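You operate a simulated robot arm through the tools that you are given. There is no shell and no other tool.

Carry out the task below with a simulated robot arm. There is one attempt and no reset: what you move stays moved.

Task
Boil the dark kettle and stand it on the round mat.
Fine: lid shut first; boil it on its base till it clicks off. Set down upright: dark kettle.

Only the result counts: the job must be done as asked and must still hold three seconds after the hand-in. Knocking over, shifting, dropping, spilling or breaking anything else fails it. A push-on lid holds only when it is set on centred and level and pressed home; a screw cap is set on level and turned clockwise until tight.

Robot
A 7-joint arm with a three-finger gripper, fixed in place. Base frame: the origin is on the floor under the middle of its stand, x ahead of it, y to its left, z up; the work surface is at about z = 842. Lengths are in mm, angles in rad, forces in N, time in s.
It reaches about 1342 mm from its shoulder. Its first joint turns from -2.897 to 2.897 rad. Payload 2.69 kg.
Tool frame: the origin (TCP) lies between the finger pads and is the grasp point; the fingertips stand 30 mm ahead of it; z points along the fingers, y is the line along which they close. The gripper opens to 128 mm; its body begins 117 mm behind the TCP.
Orientation is told as [roll, pitch, yaw] about the base's x, y, z axes, in that order, counted from this pose: with the fingers straight down and closing along the base's y, the tool's x points along the base's -x, its y along +y and its z along -z.

Tools
- The arm moves only by the tool arm_command. Its argument "series" is a list of rows, each an object (a shift or turn left out is 0, a gripper value left out holds the last) with "grip": the gripper command, from -1 (fully open) to 1 (shut), values between in proportion; "dp": the shift along the base's x, y, z in mm, a list of three; "angular": the turn, a rotation vector about the base's x, y, z in rad, a list of three. In form: [{"grip": grip, "dp": [tx, ty, tz], "angular": [rx, ry, rz]}, ...]. A call has 1 to 20 rows; each row shifts and turns the commanded pose from where the row before left it. Each row takes 0.2 s and may step no farther than 50 mm and 0.15 rad from the row before; otherwise, or with a gripper value out of range, the whole call is refused. Where a pose cannot be reached the arm comes as near as it can. A force on the tool above 40 N (or 10 N above the force at the start of the call, whichever is more), or a blocked arm, ends the call early, and 0.2 s more pass. The fingers move at their own pace (about 127 mm/s each) and stop on an object; they squeeze with about 21 N. The grip force told is the motor's: it shows also when the fingers shut on nothing. Time passes only in rows, and 0.2 s behind the last, so rows that do not move let the fingers close. The reply holds the time, the measured pose of the TCP, the force on the tool along the base axes, the opening and the grip force, in the units named above and with some noise, with the torque about the TCP (base axes, N m) and any sound that the robot's microphone picked up.
- Cameras (640 x 400 px; columns grow to the right, rows downward): "scene" is fixed at [399.2, 649.6, 1536]; the picture's right is [-0.91, -0.41, 0.00], its down [-0.24, 0.54, -0.81] and it looks along [0.33, -0.74, -0.59] (base axes); focal length 324 px, centre (320, 200). "wrist" rides on the gripper at [58, 54, -131] in the tool frame; the picture's right is [-0.68, 0.74, 0.00], its down [-0.62, -0.57, -0.55] and it looks along [-0.40, -0.37, 0.84] (tool axes); focal length 234 px, centre (320, 200). There is no depth. A picture from a camera that has moved, and an enlarged one, comes with that camera's place and axes in the base frame and with its lens.
- camera(camera): a new picture of that camera. No time passes.
- raise_lower(by): moves the trunk up (or, below 0, down) by that many mm; the arm rides with it, the base frame stays. It gives what a move gives, with no picture.
- close_up(camera, box): a new picture of the part [left, top, right, bottom] of that camera's present view, enlarged. No time passes.
- finish_job(): hands the job in; it is judged then, once.

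Nothing tells you positions but the pictures and the camera data. Unless the task says otherwise, let go and move clear before handing in.

The tools are called after "Emit:" as a command line: name --argument value ..., lists and objects as JSON in quotes. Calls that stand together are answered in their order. arm_command: Moves the arm, as the interface text tells. Its arguments: {"type":"object","properties":{"series":{"type":"array"}},"required":["series"]} The other tools are called the same way: raise_lower (by) moves the trunk up or down; camera (camera) takes a picture; close_up (camera, box) takes an enlarged picture of a part of a camera's view; finish_job () hands the job in.

At the start:

```text
t: 0.0
eef_pos: [663.6, -198.8, 1103.0]
ee_rot: [0.0, 0.0, 0.0]
ft_force: [0.1, -0.1, 0.0]
ft_torque: [0.01, -0.05, -0.03]
opening: 128.1
grasp_force: 0.0
trunk travel left (down, up): [-150.0, 200.0]
```

scene: 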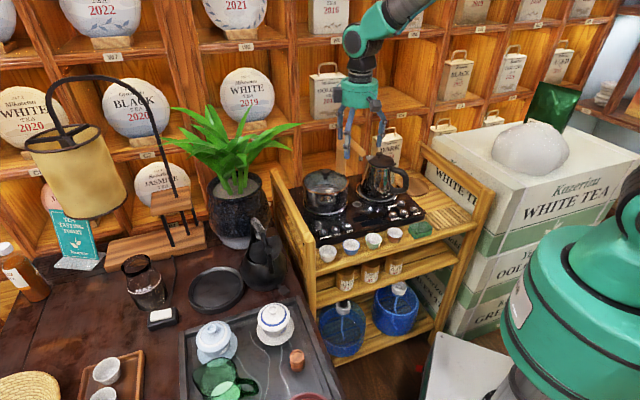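
wrist: 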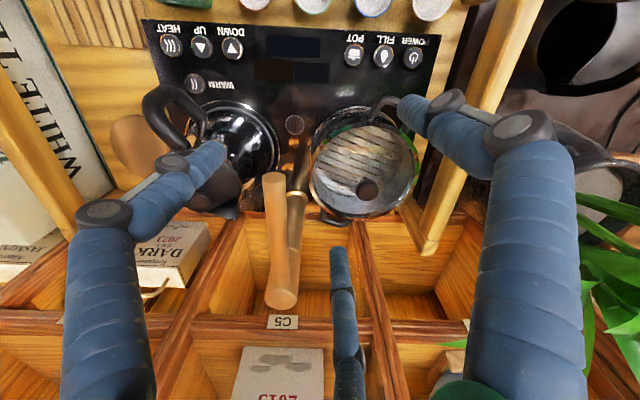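

I see a tea shop scene with an appliance (two-plate tea station with a glass pot and a dark kettle) on a bamboo cart, and a table with a black kettle-like pot next to a dark round mat. I'll look closer before moving anything.

Emit:
close_up --camera "scene" --box '[280, 130, 440, 250]'

Emit:
close_up --camera "scene" --box '[100, 200, 300, 340]'

Emit:
close_up --camera "wrist" --box '[100, 0, 460, 240]'

Emit:
close_up --camera "scene" --box '[0, 300, 330, 400]'

```text
3.33 times, centred on (360, 190) of scene
camera zoom: at [399.2, 649.6, 1536.0], right [-0.91, -0.41, 0.0], down [-0.24, 0.54, -0.81], along [0.33, -0.74, -0.59], focal length 1081 px, centre (187, 233)
```

zoom: 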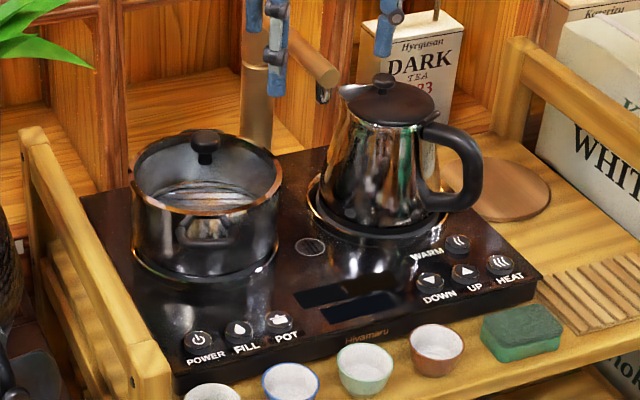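

```text
2.86 times, centred on (200, 270) of scene
camera zoom: at [399.2, 649.6, 1536.0], right [-0.91, -0.41, 0.0], down [-0.24, 0.54, -0.81], along [0.33, -0.74, -0.59], focal length 927 px, centre (663, 0)
```

zoom: 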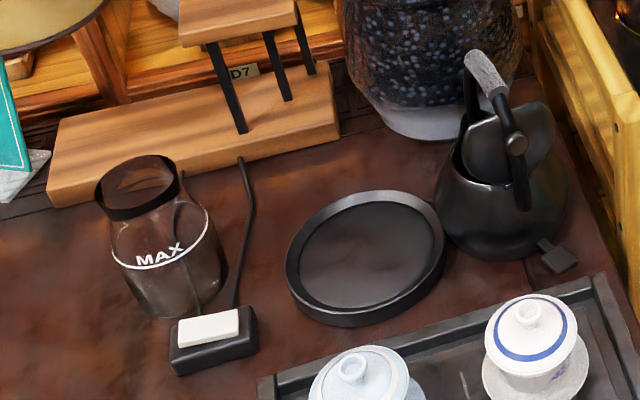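

```text
1.67 times, centred on (280, 120) of wrist
camera zoom: at [604.2, -145.9, 1234.3], right [0.68, 0.74, 0.0], down [0.62, -0.57, 0.55], along [0.4, -0.37, -0.84], focal length 390 px, centre (387, 333)
```

zoom: 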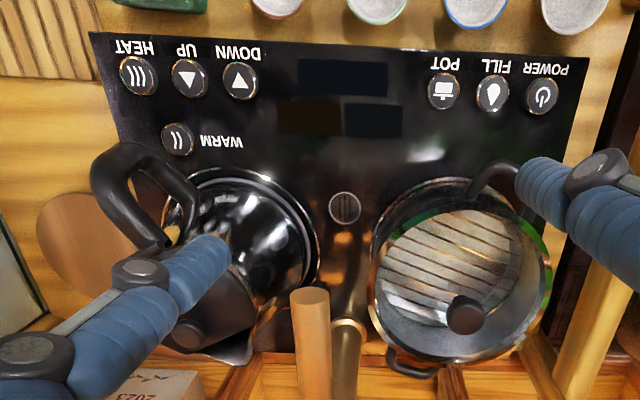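

```text
1.94 times, centred on (165, 350) of scene
camera zoom: at [399.2, 649.6, 1536.0], right [-0.91, -0.41, 0.0], down [-0.24, 0.54, -0.81], along [0.33, -0.74, -0.59], focal length 629 px, centre (621, -91)
```

zoom: 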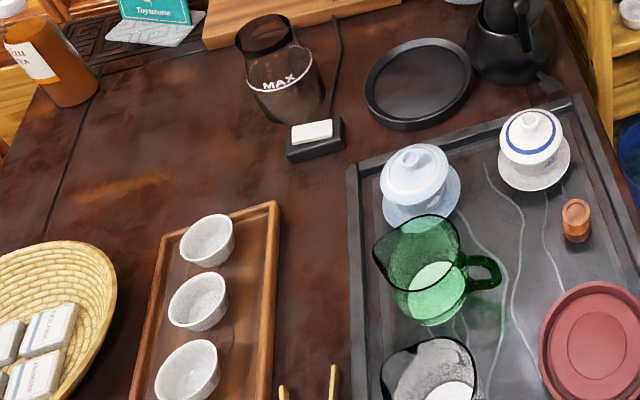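

The dark (matte black) kettle with the tilted-open lid looks to be on the table around (773, 178), with a dark round tray at about (874, 257). There is also a brown disc on the cart. I'll raise the arm and move the wrist camera over the table for a better look.

Emit:
arm_command --series '[{"dp": [0, 0, 45]}, {"dp": [-20, 0, 45]}, {"dp": [-20, 45, 0]}, {"dp": [-20, 45, 0]}, {"dp": [0, 45, 0]}, {"dp": [0, 45, 0]}, {"dp": [0, 45, 0]}, {"dp": [0, 45, 0]}, {"dp": [0, 45, 0]}, {"dp": [0, 45, 0]}, {"dp": [0, 45, 0]}, {"dp": [0, 45, 0]}]'

Emit:
camera --camera "wrist"

Emit:
camera --camera "scene"

```text
t: 2.6
eef_pos: [600.8, 249.8, 1192.8]
ee_rot: [-0.001, 0.003, 0.0]
ft_force: [0.9, 0.0, 0.3]
ft_torque: [0.01, -0.03, 0.01]
opening: 127.8
grasp_force: 0.0
trunk travel left (down, up): [-150.0, 200.0]
```

```text
taken
camera wrist: at [542.2, 303.3, 1323.3], right [0.68, 0.74, 0.0], down [0.62, -0.57, 0.55], along [0.4, -0.37, -0.84], focal length 234 px, centre (320, 200)
```

wrist: 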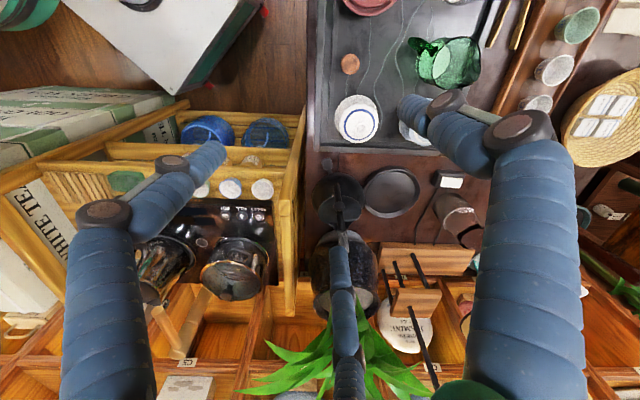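

```text
taken
```

scene: 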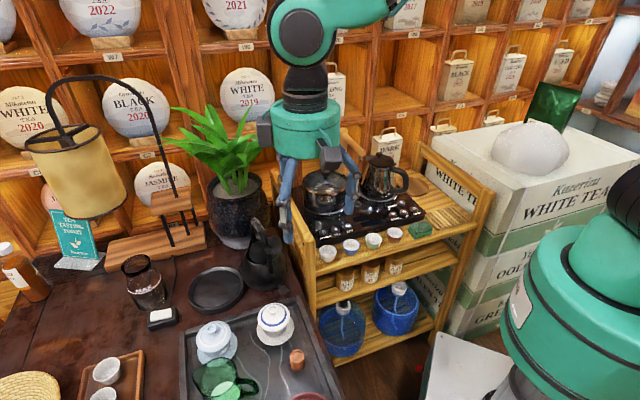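

The wrist view now covers the table: the dark kettle sits near the image centre with the round dark tray to its right. I'll zoom in on both views.

Emit:
close_up --camera "wrist" --box '[290, 130, 450, 240]'

Emit:
close_up --camera "scene" --box '[180, 200, 300, 325]'

Emit:
close_up --camera "wrist" --box '[90, 100, 310, 310]'

```text
3.64 times, centred on (370, 185) of wrist
camera zoom: at [542.2, 303.3, 1323.3], right [0.68, 0.74, 0.0], down [0.62, -0.57, 0.55], along [0.4, -0.37, -0.84], focal length 852 px, centre (138, 254)
```

zoom: 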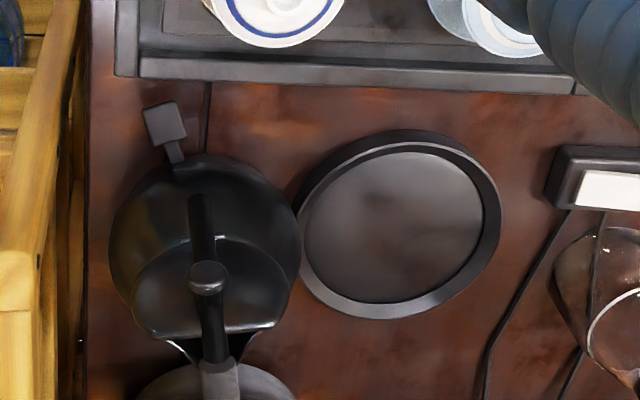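

```text
3.20 times, centred on (240, 262) of scene
camera zoom: at [399.2, 649.6, 1536.0], right [-0.91, -0.41, 0.0], down [-0.24, 0.54, -0.81], along [0.33, -0.74, -0.59], focal length 1038 px, centre (576, 0)
```

zoom: 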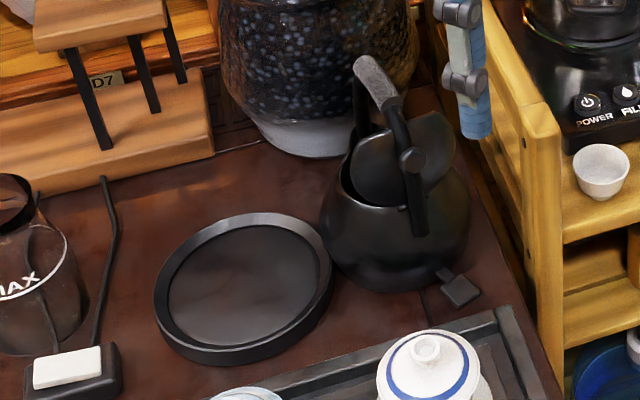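

```text
1.90 times, centred on (200, 205) of wrist
camera zoom: at [542.2, 303.3, 1323.3], right [0.68, 0.74, 0.0], down [0.62, -0.57, 0.55], along [0.4, -0.37, -0.84], focal length 446 px, centre (549, 190)
```

zoom: 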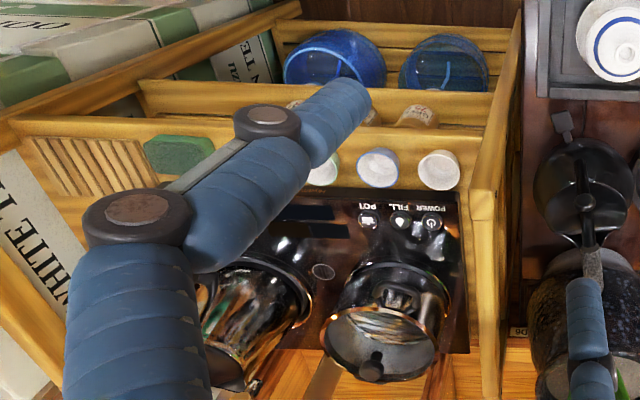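

The dark kettle sits around (775, 155) with its bail grip at roughly z 970, and it has a small switch paddle at its foot. I'll get a lower, closer look to see what it stands on and how the lid is hinged.

Emit:
arm_command --series '[{"dp": [8, 6, -40], "angular": [-0.0846, -0.092, 0]}, {"dp": [8, 6, -40], "angular": [-0.0846, -0.092, 0]}, {"dp": [8, 6, -40], "angular": [-0.0846, -0.092, 0]}, {"dp": [8, 6, -40], "angular": [-0.0846, -0.092, 0]}, {"dp": [0, 0, -10]}]'

Emit:
camera --camera "wrist"

Emit:
camera --camera "scene"

```text
t: 3.8
eef_pos: [635.3, 273.9, 1024.3]
ee_rot: [-0.354, -0.36, 0.067]
ft_force: [0.3, 0.2, -0.8]
ft_torque: [-0.01, -0.01, -0.03]
opening: 128.4
grasp_force: 0.1
trunk travel left (down, up): [-150.0, 200.0]
```

```text
taken
camera wrist: at [537.1, 364.9, 1100.2], right [0.68, 0.74, 0.0], down [0.35, -0.32, 0.88], along [0.65, -0.6, -0.47], focal length 234 px, centre (320, 200)
```

wrist: 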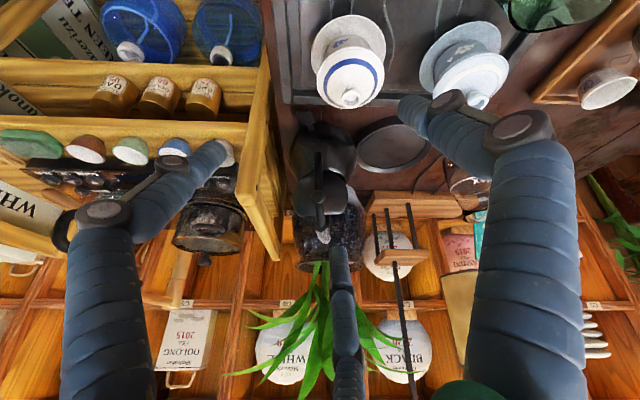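

```text
taken
```

scene: 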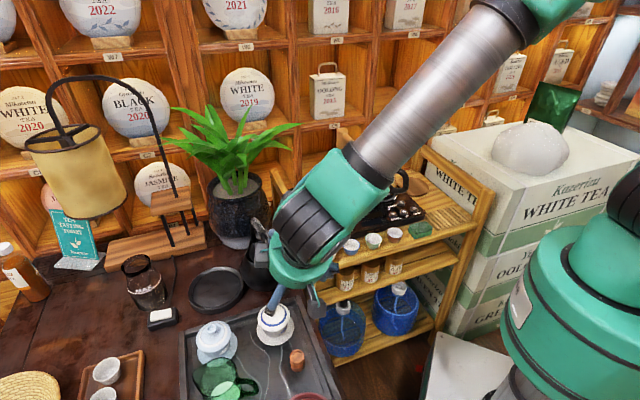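

Emit:
close_up --camera "wrist" --box '[270, 90, 430, 250]'

Emit:
close_up --camera "wrist" --box '[280, 110, 370, 220]'

```text
2.50 times, centred on (350, 170) of wrist
camera zoom: at [537.1, 364.9, 1100.2], right [0.68, 0.74, 0.0], down [0.35, -0.32, 0.88], along [0.65, -0.6, -0.47], focal length 585 px, centre (245, 275)
```

zoom: 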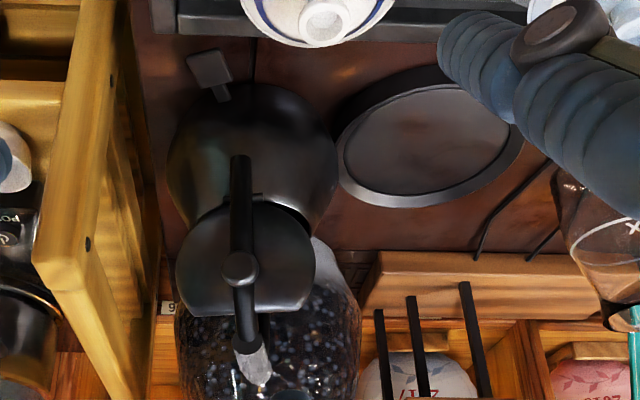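

```text
3.64 times, centred on (325, 165) of wrist
camera zoom: at [537.1, 364.9, 1100.2], right [0.68, 0.74, 0.0], down [0.35, -0.32, 0.88], along [0.65, -0.6, -0.47], focal length 852 px, centre (302, 327)
```

zoom: 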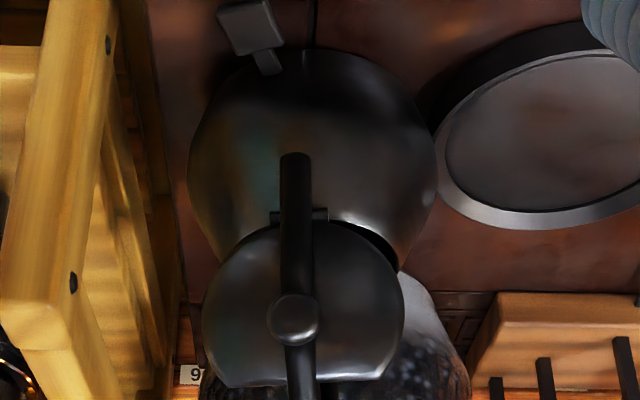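

The lid is hinged open on the kettle, and a bail handle arches over it. I'll swing the camera around to the +y side for a side view showing the bottom of the kettle, the handle and the hinge.

Emit:
arm_command --series '[{"dp": [10, 10, 10], "angular": [0, 0, -0.14]}, {"dp": [20, 10, 0], "angular": [0, 0, -0.14]}, {"dp": [30, 10, 0], "angular": [0, 0, -0.14]}, {"dp": [30, 10, 0], "angular": [0, 0, -0.14]}, {"dp": [30, 10, -10], "angular": [0, 0, -0.14]}, {"dp": [20, 0, -10], "angular": [0, 0, -0.13]}]'

Emit:
camera --camera "wrist"

Emit:
camera --camera "scene"

```text
t: 5.2
eef_pos: [776.1, 323.8, 1013.3]
ee_rot: [-0.355, -0.36, -0.767]
ft_force: [-1.4, 0.3, -0.1]
ft_torque: [-0.01, -0.02, 0.01]
opening: 127.8
grasp_force: 0.0
trunk travel left (down, up): [-150.0, 200.0]
```

```text
taken
camera wrist: at [775.2, 456.3, 1089.5], right [1.0, 0.0, 0.0], down [0.0, -0.47, 0.88], along [0.0, -0.88, -0.47], focal length 234 px, centre (320, 200)
```

wrist: 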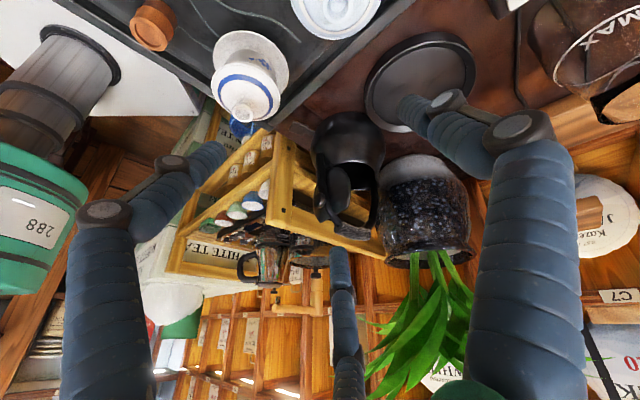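

```text
taken
```

scene: 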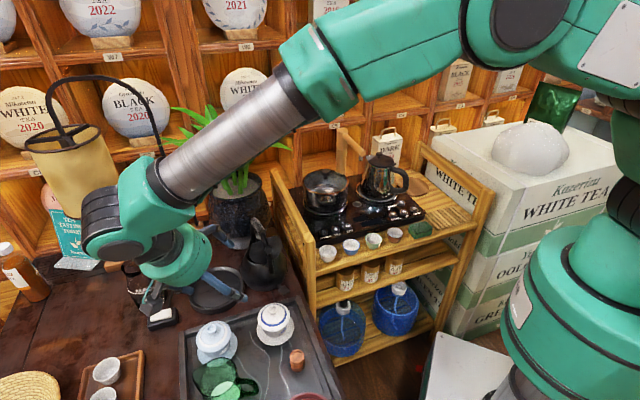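

Emit:
close_up --camera "wrist" --box '[290, 90, 410, 250]'

Emit:
close_up --camera "wrist" --box '[340, 20, 500, 140]'

Emit:
close_up --camera "scene" --box '[340, 140, 460, 220]'

Emit:
close_up --camera "scene" --box '[220, 200, 310, 300]'

```text
2.50 times, centred on (350, 170) of wrist
camera zoom: at [775.2, 456.3, 1089.5], right [1.0, 0.0, 0.0], down [0.0, -0.47, 0.88], along [0.0, -0.88, -0.47], focal length 585 px, centre (245, 275)
```

zoom: 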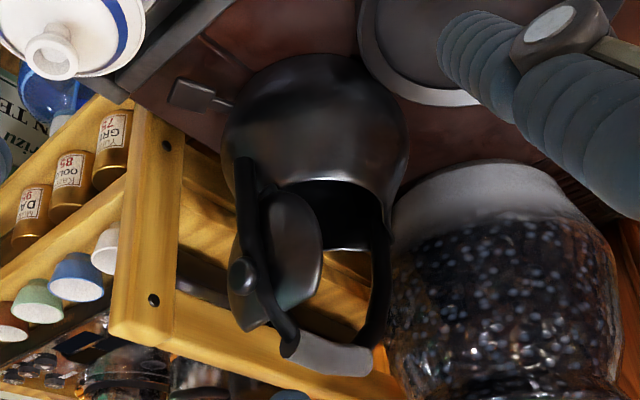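

```text
3.33 times, centred on (420, 80) of wrist
camera zoom: at [775.2, 456.3, 1089.5], right [1.0, 0.0, 0.0], down [0.0, -0.47, 0.88], along [0.0, -0.88, -0.47], focal length 781 px, centre (-13, 600)
```

zoom: 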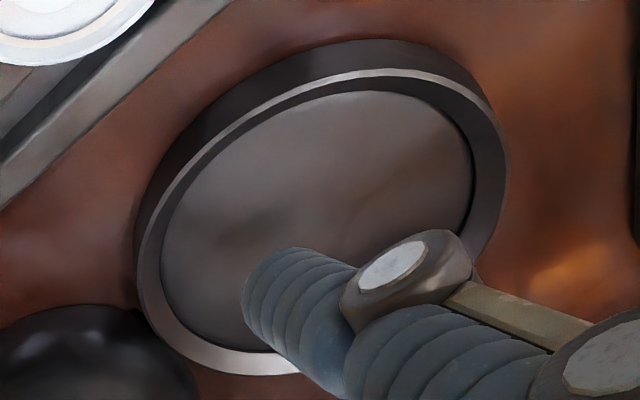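

```text
5.00 times, centred on (400, 180) of scene
camera zoom: at [399.2, 649.6, 1536.0], right [-0.91, -0.41, 0.0], down [-0.24, 0.54, -0.81], along [0.33, -0.74, -0.59], focal length 1622 px, centre (-80, 300)
```

zoom: 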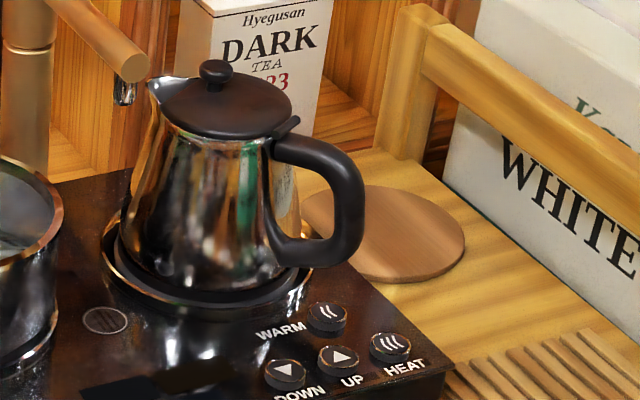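

```text
4.00 times, centred on (265, 250) of scene
camera zoom: at [399.2, 649.6, 1536.0], right [-0.91, -0.41, 0.0], down [-0.24, 0.54, -0.81], along [0.33, -0.74, -0.59], focal length 1298 px, centre (540, 0)
```

zoom: 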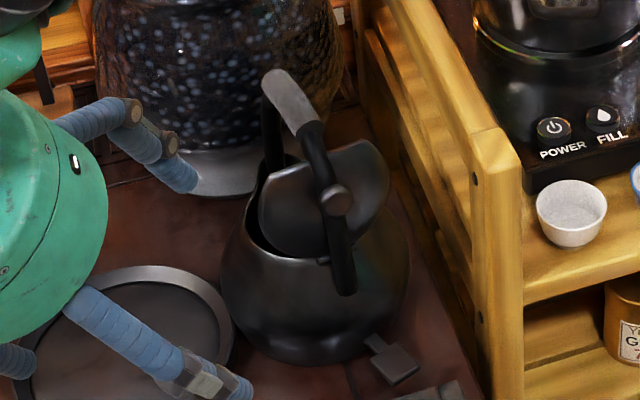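

The kettle's lid is hinged at its near (robot-side) rim and leans open against the bail handle; the switch paddle is on that same side at the foot, and triangulating puts the table lower than expected (about z 760). The flat brown disc on the cart looks like the round mat, and the rimmed dark dish beside the kettle like its base. I'll check how the fingers close and inspect further.

Emit:
arm_command --series '[{"grip": 1}, {"grip": 1}, {"grip": 1}, {"grip": 1}]'

Emit:
camera --camera "wrist"

Emit:
close_up --camera "wrist" --box '[300, 10, 540, 140]'

Emit:
close_up --camera "wrist" --box '[270, 90, 420, 250]'

```text
t: 6.2
eef_pos: [773.9, 323.8, 1012.8]
ee_rot: [-0.355, -0.362, -0.766]
ft_force: [-0.6, 0.0, -0.4]
ft_torque: [0.01, 0.02, 0.01]
opening: 2.3
grasp_force: 20.9
trunk travel left (down, up): [-150.0, 200.0]
```

```text
taken
camera wrist: at [774.9, 455.8, 1090.2], right [1.0, 0.0, 0.0], down [0.0, -0.47, 0.88], along [0.0, -0.88, -0.47], focal length 234 px, centre (320, 200)
```

wrist: 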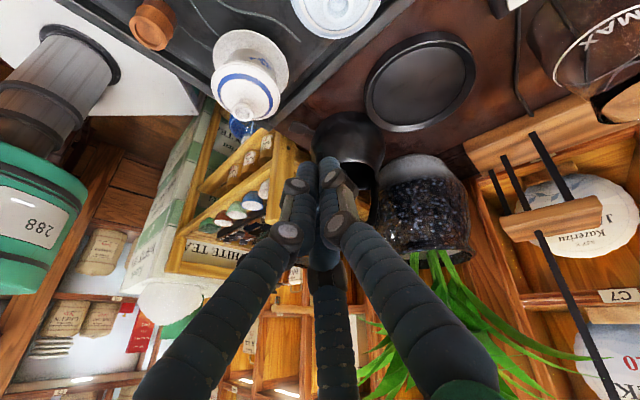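

```text
2.67 times, centred on (420, 75) of wrist
camera zoom: at [774.9, 455.8, 1090.2], right [1.0, 0.0, 0.0], down [0.0, -0.47, 0.88], along [0.0, -0.88, -0.47], focal length 624 px, centre (53, 533)
```

zoom: 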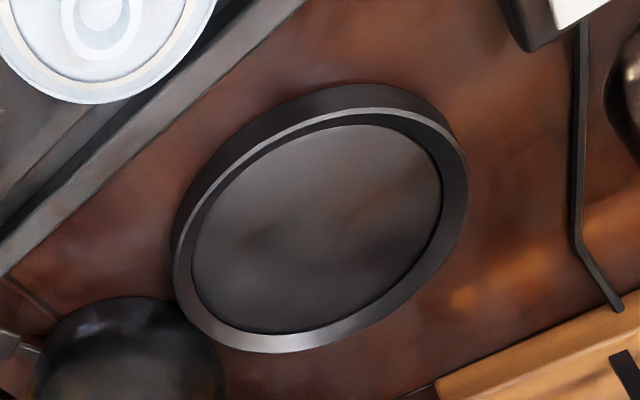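

```text
2.50 times, centred on (345, 170) of wrist
camera zoom: at [774.9, 455.8, 1090.2], right [1.0, 0.0, 0.0], down [0.0, -0.47, 0.88], along [0.0, -0.88, -0.47], focal length 585 px, centre (258, 275)
```

zoom: 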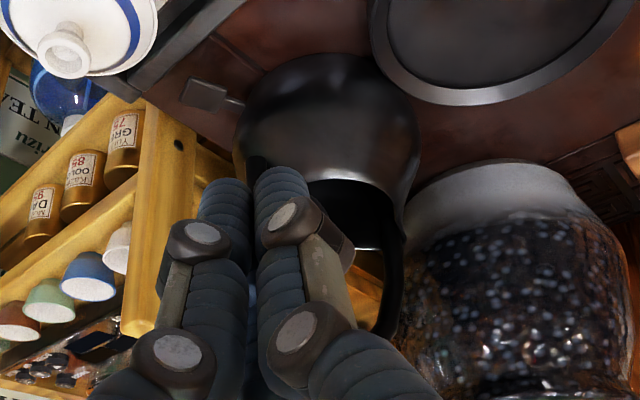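

The three fingers converge radially on the centre. I'll now take a straight-down view over the kettle and dish to fix positions, keeping away from the plant leaves.

Emit:
arm_command --series '[{"dp": [0, 0, 20], "angular": [0.134, 0, 0]}, {"dp": [0, -10, 20], "angular": [0.134, 0, 0]}, {"dp": [0, -10, 20], "angular": [0.134, 0, 0]}, {"dp": [0, -10, 20], "angular": [0.134, 0, 0]}, {"dp": [0, -10, 10], "angular": [0.134, 0, 0]}, {"dp": [0, -10, 0], "angular": [0.134, 0, 0]}, {"dp": [0, -10, 0], "angular": [0.134, 0, 0]}, {"dp": [10, -10, 0], "angular": [0.134, 0, 0]}]'

Emit:
camera --camera "wrist"

Emit:
camera --camera "scene"

```text
t: 8.0
eef_pos: [785.8, 254.5, 1103.5]
ee_rot: [0.412, 0.412, -0.742]
ft_force: [-0.1, 0.2, 0.0]
ft_torque: [-0.05, -0.01, -0.04]
opening: 2.5
grasp_force: 21.0
trunk travel left (down, up): [-150.0, 200.0]
```

```text
taken
camera wrist: at [785.8, 250.0, 1256.8], right [1.0, 0.0, 0.0], down [0.0, -1.0, 0.01], along [0.0, -0.01, -1.0], focal length 234 px, centre (320, 200)
```

wrist: 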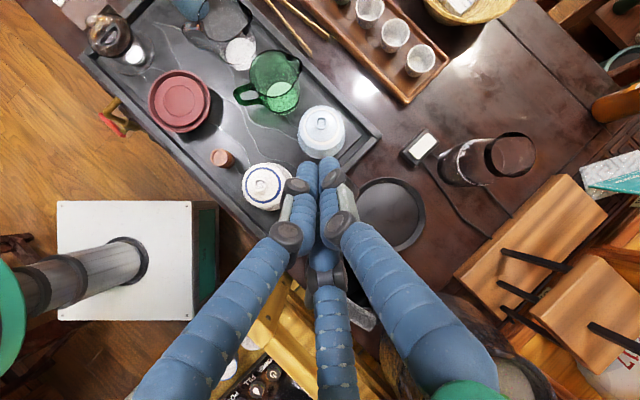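

```text
taken
```

scene: 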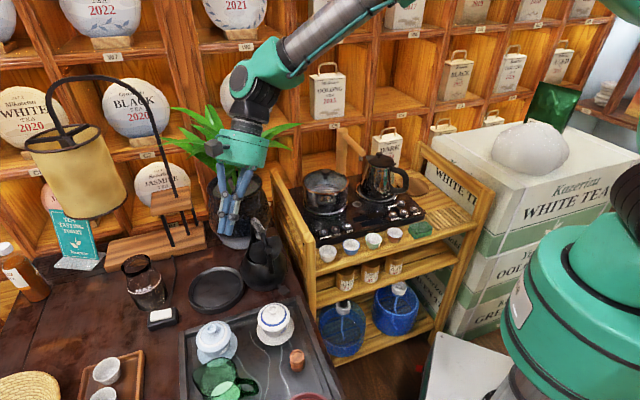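

I have a straight-down view. I'll zoom in on the dish in both cameras to fix its position and the table height.

Emit:
close_up --camera "wrist" --box '[330, 150, 450, 270]'

Emit:
close_up --camera "scene" --box '[170, 240, 290, 330]'

Emit:
close_up --camera "wrist" --box '[200, 230, 440, 400]'

```text
3.33 times, centred on (390, 210) of wrist
camera zoom: at [785.8, 250.0, 1256.8], right [1.0, 0.0, 0.0], down [0.0, -1.0, 0.01], along [0.0, -0.01, -1.0], focal length 781 px, centre (87, 167)
```

zoom: 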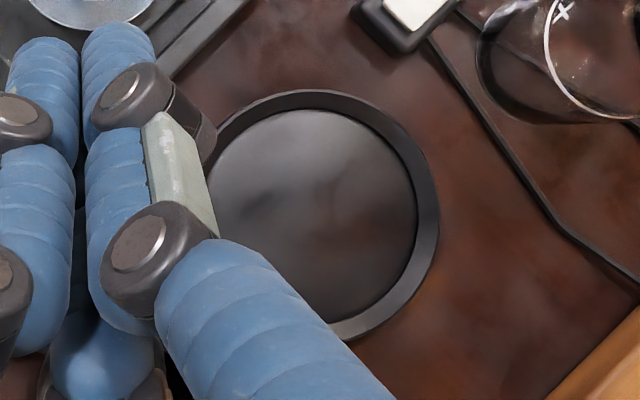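

```text
4.44 times, centred on (230, 285) of scene
camera zoom: at [399.2, 649.6, 1536.0], right [-0.91, -0.41, 0.0], down [-0.24, 0.54, -0.81], along [0.33, -0.74, -0.59], focal length 1442 px, centre (720, -178)
```

zoom: 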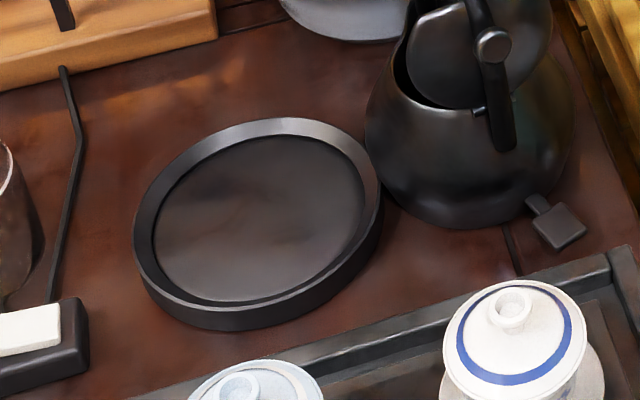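

```text
2.35 times, centred on (320, 315) of wrist
camera zoom: at [785.8, 250.0, 1256.8], right [1.0, 0.0, 0.0], down [0.0, -1.0, 0.01], along [0.0, -0.01, -1.0], focal length 551 px, centre (320, -71)
```

zoom: 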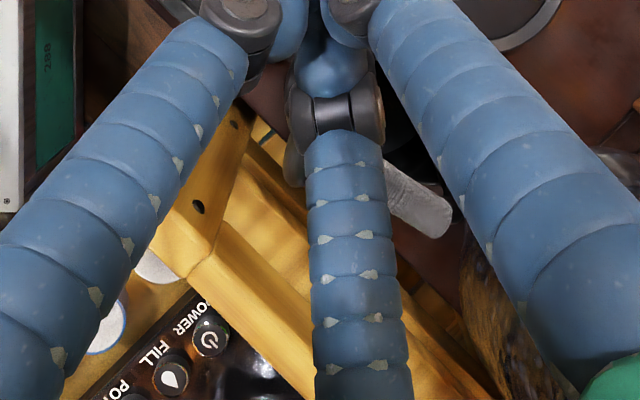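

The dish's top rim is at about (927, 213, 765) with radius ~79, and the table is near z 747. I'll zoom in on the kettle's foot and the mat with the scene camera.

Emit:
close_up --camera "scene" --box '[235, 215, 305, 305]'

Emit:
close_up --camera "scene" --box '[245, 260, 300, 300]'

Emit:
close_up --camera "scene" --box '[395, 165, 445, 205]'

```text
4.44 times, centred on (270, 260) of scene
camera zoom: at [399.2, 649.6, 1536.0], right [-0.91, -0.41, 0.0], down [-0.24, 0.54, -0.81], along [0.33, -0.74, -0.59], focal length 1442 px, centre (542, -67)
```

zoom: 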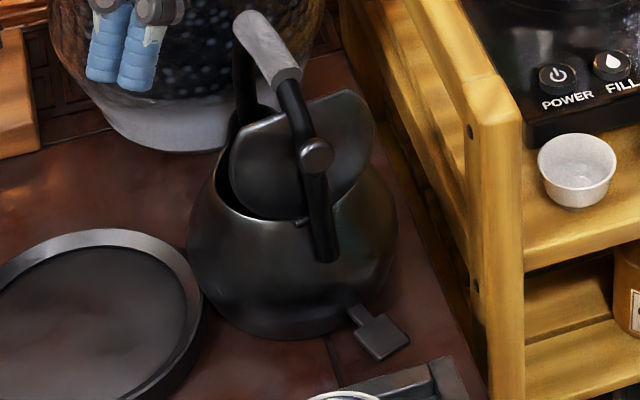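

```text
10.00 times, centred on (272, 280) of scene
camera zoom: at [399.2, 649.6, 1536.0], right [-0.91, -0.41, 0.0], down [-0.24, 0.54, -0.81], along [0.33, -0.74, -0.59], focal length 3244 px, centre (795, -600)
```

zoom: 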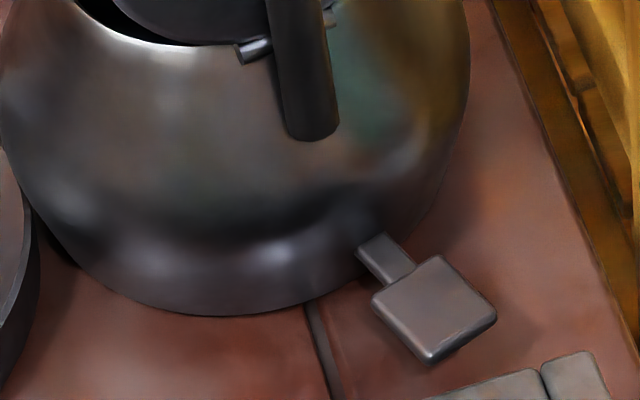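

```text
10.00 times, centred on (420, 185) of scene
camera zoom: at [399.2, 649.6, 1536.0], right [-0.91, -0.41, 0.0], down [-0.24, 0.54, -0.81], along [0.33, -0.74, -0.59], focal length 3244 px, centre (-680, 350)
```

zoom: 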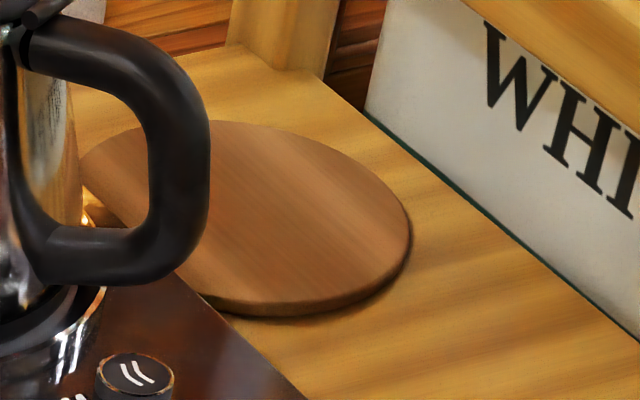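

The dark kettle stands directly on the table, with its axis near (828, 104); the bail handle runs along azimuth -38°, and the lid stands about upright at the near rim. The rimmed dish is its base and the brown disc on the cart, around (502, -478, 825), is the mat. I'll position the closed fingers behind the lid, to the left of the handle arm.

Emit:
arm_command --series '[{"dp": [-5, 0, 0], "angular": [-0.1425, 0, 0], "grip": 1}, {"dp": [-10, -5, 0], "angular": [-0.1425, 0, 0]}, {"dp": [-10, -5, 0], "angular": [-0.1425, 0, 0]}, {"dp": [-5, -5, 0], "angular": [-0.1425, 0, 0]}, {"dp": [0, 0, -10], "angular": [-0.066, 0.051, 0.085]}, {"dp": [0, -10, -20], "angular": [-0.066, 0.051, 0.085]}, {"dp": [0, -10, -20], "angular": [-0.066, 0.051, 0]}]'

Emit:
camera --camera "wrist"

Emit:
camera --camera "scene"

```text
t: 9.6
eef_pos: [756.5, 219.8, 1055.0]
ee_rot: [-0.25, -0.012, -0.655]
ft_force: [-1.1, 0.0, 0.4]
ft_torque: [-0.01, 0.03, 0.0]
opening: 2.4
grasp_force: 20.8
trunk travel left (down, up): [-150.0, 200.0]
```

```text
taken
camera wrist: at [760.0, 323.5, 1167.0], right [0.97, 0.15, -0.17], down [0.23, -0.7, 0.68], along [-0.02, -0.7, -0.71], focal length 234 px, centre (320, 200)
```

wrist: 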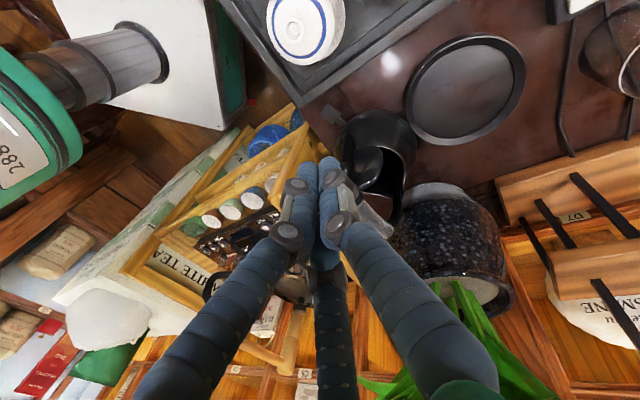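

```text
taken
```

scene: 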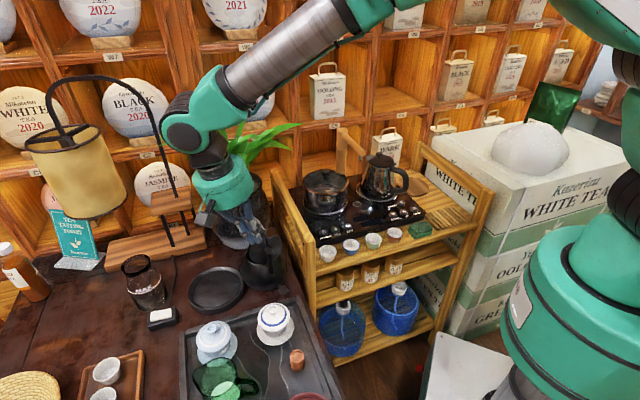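

Emit:
close_up --camera "wrist" --box '[290, 90, 430, 230]'

Emit:
close_up --camera "scene" --box '[190, 180, 310, 300]'

```text
2.86 times, centred on (360, 160) of wrist
camera zoom: at [760.0, 323.5, 1167.0], right [0.97, 0.15, -0.17], down [0.23, -0.7, 0.68], along [-0.02, -0.7, -0.71], focal length 669 px, centre (206, 314)
```

zoom: 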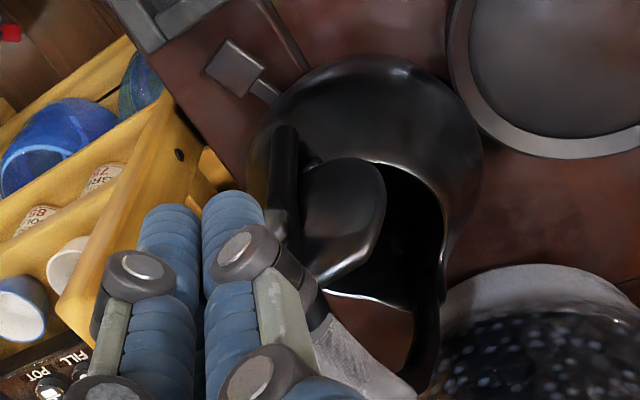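

```text
3.33 times, centred on (250, 240) of scene
camera zoom: at [399.2, 649.6, 1536.0], right [-0.91, -0.41, 0.0], down [-0.24, 0.54, -0.81], along [0.33, -0.74, -0.59], focal length 1081 px, centre (553, 67)
```

zoom: 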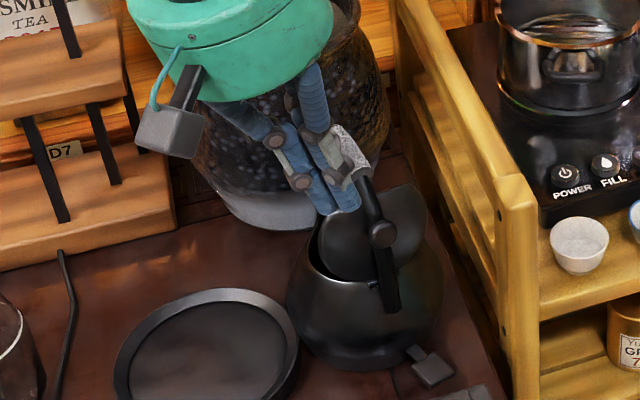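

The fingertips are behind and to the left of the lid at a safe height. I'll lower them to about z 928 and then push the lid forward (along the handle direction) in small steps.

Emit:
arm_command --series '[{"dp": [2, -5, -33]}, {"dp": [2, -5, -33]}, {"dp": [1, -4, -32]}, {"dp": [0, 0, 0]}]'

Emit:
camera --camera "wrist"

Emit:
close_up --camera "scene" --box '[190, 180, 310, 300]'

```text
t: 10.6
eef_pos: [760.2, 207.3, 955.2]
ee_rot: [-0.248, -0.011, -0.66]
ft_force: [0.6, -0.1, 0.7]
ft_torque: [-0.05, 0.04, -0.01]
opening: 2.0
grasp_force: 20.8
trunk travel left (down, up): [-150.0, 200.0]
```

```text
taken
camera wrist: at [763.4, 310.0, 1068.6], right [0.97, 0.15, -0.17], down [0.23, -0.7, 0.68], along [-0.02, -0.7, -0.71], focal length 234 px, centre (320, 200)
```

wrist: 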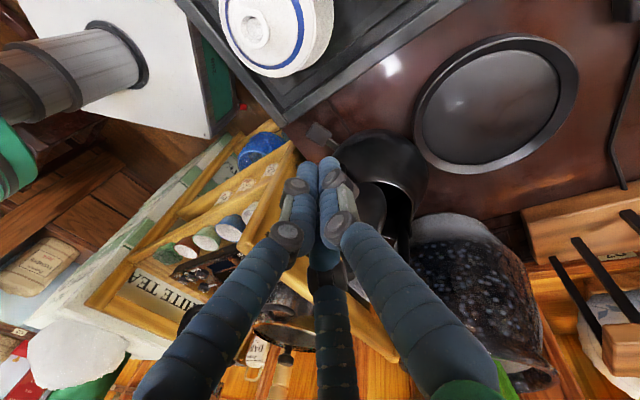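

```text
3.33 times, centred on (250, 240) of scene
camera zoom: at [399.2, 649.6, 1536.0], right [-0.91, -0.41, 0.0], down [-0.24, 0.54, -0.81], along [0.33, -0.74, -0.59], focal length 1081 px, centre (553, 67)
```

zoom: 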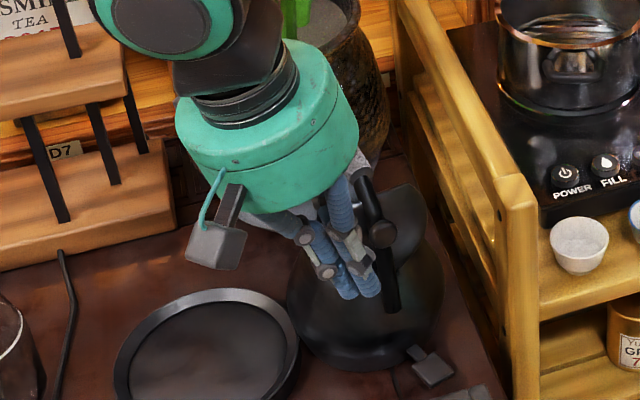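

Emit:
arm_command --series '[{"dp": [9.5, -7.4, 0]}, {"dp": [9.5, -7.4, 0]}, {"dp": [7.9, -6.1, 0]}, {"dp": [7.9, -6.1, 0]}, {"dp": [7.9, -6.1, 0]}, {"dp": [0, 0, 0]}]'

Emit:
close_up --camera "wrist" --box '[260, 100, 460, 260]'

Emit:
close_up --camera "scene" --box '[190, 180, 310, 300]'

```text
t: 12.0
eef_pos: [803.5, 172.6, 955.3]
ee_rot: [-0.25, -0.011, -0.659]
ft_force: [-0.7, -0.9, 0.0]
ft_torque: [-0.01, 0.01, 0.02]
opening: 2.5
grasp_force: 20.8
trunk travel left (down, up): [-150.0, 200.0]
```

```text
2.50 times, centred on (360, 180) of wrist
camera zoom: at [807.2, 275.7, 1068.3], right [0.97, 0.15, -0.17], down [0.23, -0.7, 0.68], along [-0.02, -0.7, -0.71], focal length 585 px, centre (220, 250)
```

zoom: 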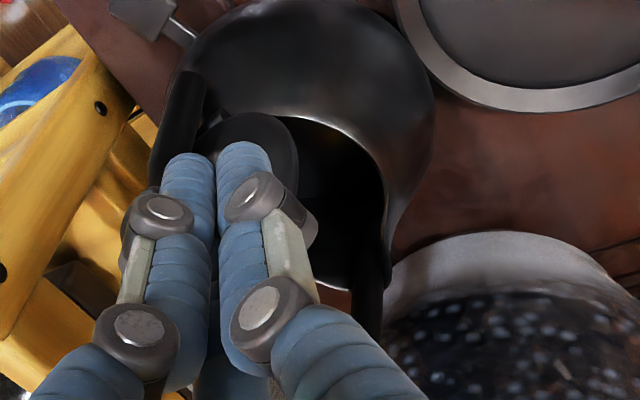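

```text
3.33 times, centred on (250, 240) of scene
camera zoom: at [399.2, 649.6, 1536.0], right [-0.91, -0.41, 0.0], down [-0.24, 0.54, -0.81], along [0.33, -0.74, -0.59], focal length 1081 px, centre (553, 67)
```

zoom: 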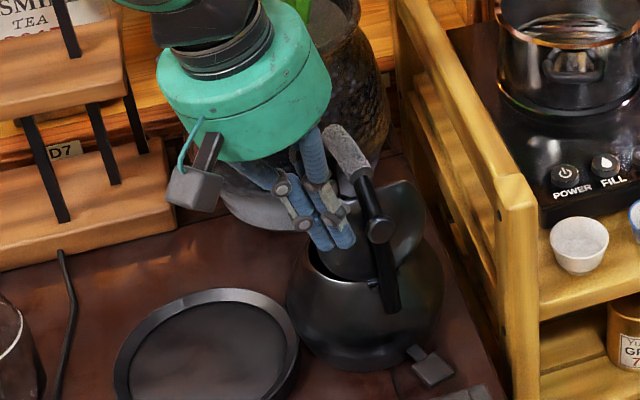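

The fingers are at the lid's outer face but the lid hasn't moved yet. I'll keep pushing gently.

Emit:
arm_command --series '[{"dp": [6.3, -4.9, 0]}, {"dp": [6.3, -4.9, 0]}, {"dp": [6.3, -4.9, 0]}, {"dp": [0, 0, 0]}]'

Emit:
close_up --camera "wrist" --box '[260, 100, 460, 260]'

Emit:
close_up --camera "scene" --box '[190, 180, 310, 300]'

```text
t: 13.0
eef_pos: [822.7, 157.4, 956.4]
ee_rot: [-0.248, -0.014, -0.659]
ft_force: [0.6, 0.4, -0.6]
ft_torque: [0.0, 0.02, 0.01]
opening: 2.3
grasp_force: 21.5
trunk travel left (down, up): [-150.0, 200.0]
```

```text
2.50 times, centred on (360, 180) of wrist
camera zoom: at [826.3, 260.7, 1068.2], right [0.97, 0.15, -0.17], down [0.23, -0.7, 0.68], along [-0.02, -0.7, -0.71], focal length 585 px, centre (220, 250)
```

zoom: 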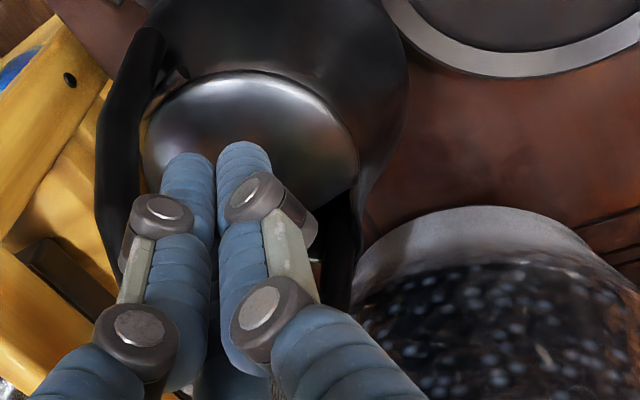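

```text
3.33 times, centred on (250, 240) of scene
camera zoom: at [399.2, 649.6, 1536.0], right [-0.91, -0.41, 0.0], down [-0.24, 0.54, -0.81], along [0.33, -0.74, -0.59], focal length 1081 px, centre (553, 67)
```

zoom: 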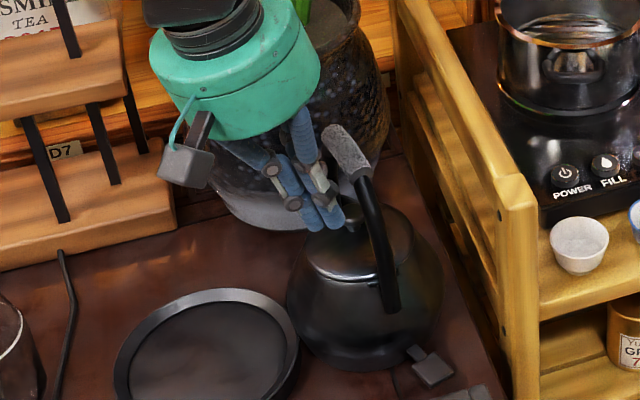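

The lid has swung shut. I'll raise the hand a bit and check whether it's seated flush.

Emit:
arm_command --series '[{"dp": [-10, 15, 30]}, {"dp": [-20, 20, 40]}, {"dp": [-20, 20, 30]}]'

Emit:
close_up --camera "scene" --box '[235, 215, 305, 305]'

Emit:
close_up --camera "wrist" --box '[300, 80, 460, 220]'

```text
t: 13.8
eef_pos: [770.5, 212.7, 1056.3]
ee_rot: [-0.251, -0.012, -0.658]
ft_force: [-0.6, 0.7, 0.0]
ft_torque: [0.0, 0.03, 0.01]
opening: 2.4
grasp_force: 20.8
trunk travel left (down, up): [-150.0, 200.0]
```

```text
4.44 times, centred on (270, 260) of scene
camera zoom: at [399.2, 649.6, 1536.0], right [-0.91, -0.41, 0.0], down [-0.24, 0.54, -0.81], along [0.33, -0.74, -0.59], focal length 1442 px, centre (542, -67)
```

zoom: 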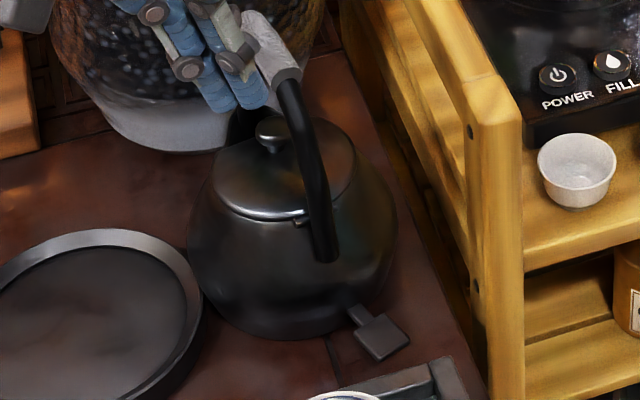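

```text
2.86 times, centred on (380, 150) of wrist
camera zoom: at [773.9, 317.4, 1169.0], right [0.97, 0.15, -0.17], down [0.23, -0.7, 0.68], along [-0.02, -0.7, -0.71], focal length 669 px, centre (149, 343)
```

zoom: 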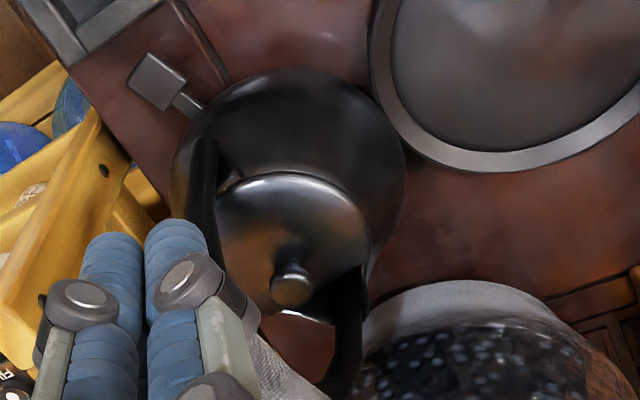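

The lid now looks shut, with the knob over the kettle axis at about (831, 106, 887). To make sure it's home, I'll press it from above on its left half with the closed fingers, leaning the hand away from the handle.

Emit:
arm_command --series '[{"dp": [29, -13, -10], "angular": [-0.079, 0.0613, 0], "grip": 1}, {"dp": [29, -13, -20], "angular": [-0.079, 0.0613, 0]}, {"dp": [29, -13, -20]}, {"dp": [28, -13, -20]}, {"dp": [0, 0, 0]}]'

Emit:
close_up --camera "wrist" --box '[220, 60, 460, 220]'

Emit:
close_up --camera "scene" --box '[180, 130, 310, 300]'

```text
t: 15.0
eef_pos: [885.1, 159.6, 984.4]
ee_rot: [-0.449, -0.011, -0.656]
ft_force: [0.0, -1.4, -1.8]
ft_torque: [-0.02, 0.06, 0.0]
opening: 2.3
grasp_force: 20.4
trunk travel left (down, up): [-150.0, 200.0]
```

```text
2.50 times, centred on (340, 140) of wrist
camera zoom: at [902.5, 280.3, 1079.0], right [0.94, 0.11, -0.31], down [0.32, -0.59, 0.75], along [-0.1, -0.8, -0.59], focal length 585 px, centre (270, 350)
```

zoom: 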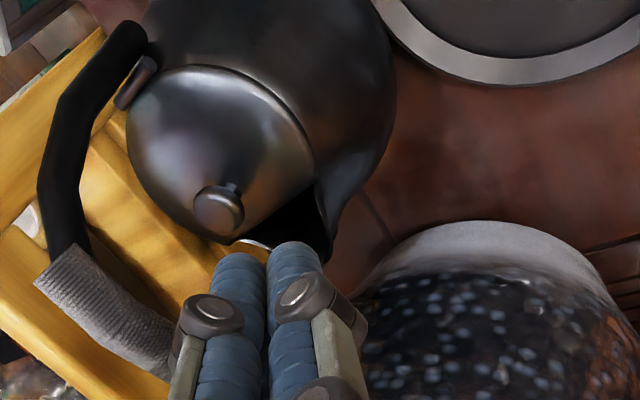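

```text
2.35 times, centred on (245, 215) of scene
camera zoom: at [399.2, 649.6, 1536.0], right [-0.91, -0.41, 0.0], down [-0.24, 0.54, -0.81], along [0.33, -0.74, -0.59], focal length 763 px, centre (496, 165)
```

zoom: 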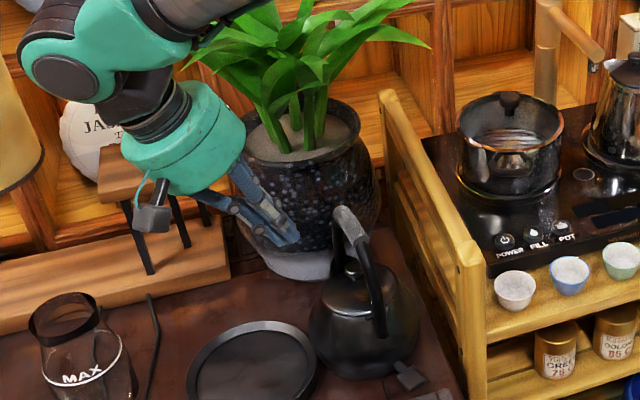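

The lid looks flush in this close view. I'll slide in and press down on the lid gently in small steps to be sure.

Emit:
arm_command --series '[{"dp": [-8, -10, -17]}, {"dp": [-8, -10, -17]}, {"dp": [-8, -9, -16]}, {"dp": [0, 0, -5]}, {"dp": [0, 0, -5]}, {"dp": [0, 0, 0]}]'

Emit:
close_up --camera "wrist" --box '[220, 60, 460, 220]'

Emit:
close_up --camera "scene" --box '[220, 200, 310, 300]'

```text
t: 16.4
eef_pos: [861.9, 130.6, 925.8]
ee_rot: [-0.448, -0.01, -0.653]
ft_force: [-0.1, 0.2, 0.3]
ft_torque: [-0.01, 0.05, -0.01]
opening: 2.4
grasp_force: 20.8
trunk travel left (down, up): [-150.0, 200.0]
```

```text
2.50 times, centred on (340, 140) of wrist
camera zoom: at [878.6, 251.2, 1019.5], right [0.94, 0.11, -0.31], down [0.32, -0.59, 0.75], along [-0.1, -0.8, -0.59], focal length 585 px, centre (270, 350)
```

zoom: 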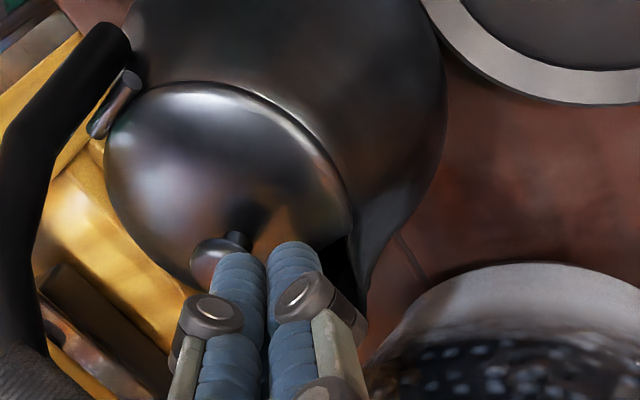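

```text
4.00 times, centred on (265, 250) of scene
camera zoom: at [399.2, 649.6, 1536.0], right [-0.91, -0.41, 0.0], down [-0.24, 0.54, -0.81], along [0.33, -0.74, -0.59], focal length 1298 px, centre (540, 0)
```

zoom: 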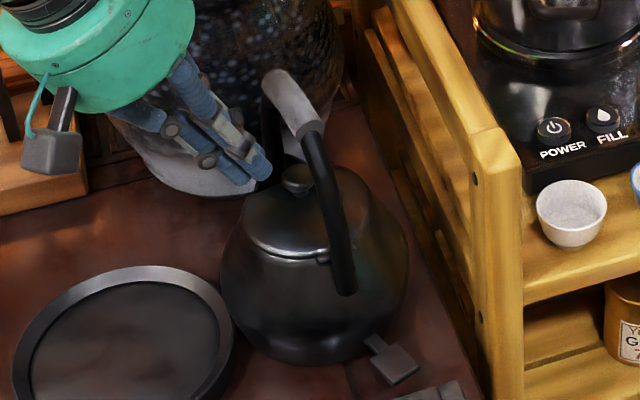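

Emit:
arm_command --series '[{"dp": [0, 0, -5]}, {"dp": [0, 0, -5]}, {"dp": [0, 0, -4]}, {"dp": [0, 0, -4]}, {"dp": [0, 0, 0]}]'

Emit:
close_up --camera "wrist" --box '[220, 60, 460, 220]'

Emit:
close_up --camera "scene" --box '[220, 200, 310, 300]'

```text
t: 17.6
eef_pos: [862.5, 131.3, 906.8]
ee_rot: [-0.449, -0.01, -0.653]
ft_force: [-0.1, 0.1, -0.5]
ft_torque: [0.0, 0.04, -0.05]
opening: 2.3
grasp_force: 20.4
trunk travel left (down, up): [-150.0, 200.0]
```

```text
2.50 times, centred on (340, 140) of wrist
camera zoom: at [879.3, 250.6, 1001.2], right [0.94, 0.11, -0.31], down [0.32, -0.59, 0.75], along [-0.1, -0.8, -0.59], focal length 585 px, centre (270, 350)
```

zoom: 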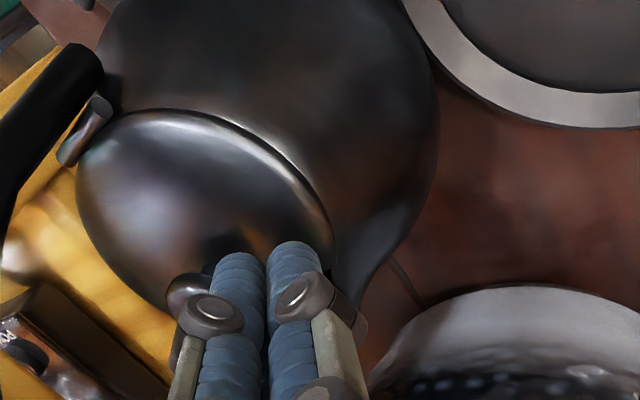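

```text
4.00 times, centred on (265, 250) of scene
camera zoom: at [399.2, 649.6, 1536.0], right [-0.91, -0.41, 0.0], down [-0.24, 0.54, -0.81], along [0.33, -0.74, -0.59], focal length 1298 px, centre (540, 0)
```

zoom: 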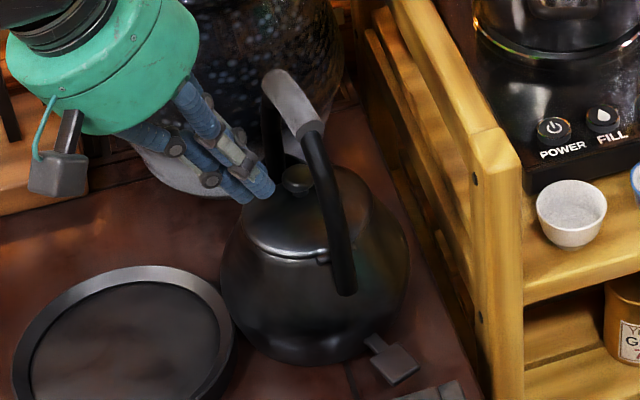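

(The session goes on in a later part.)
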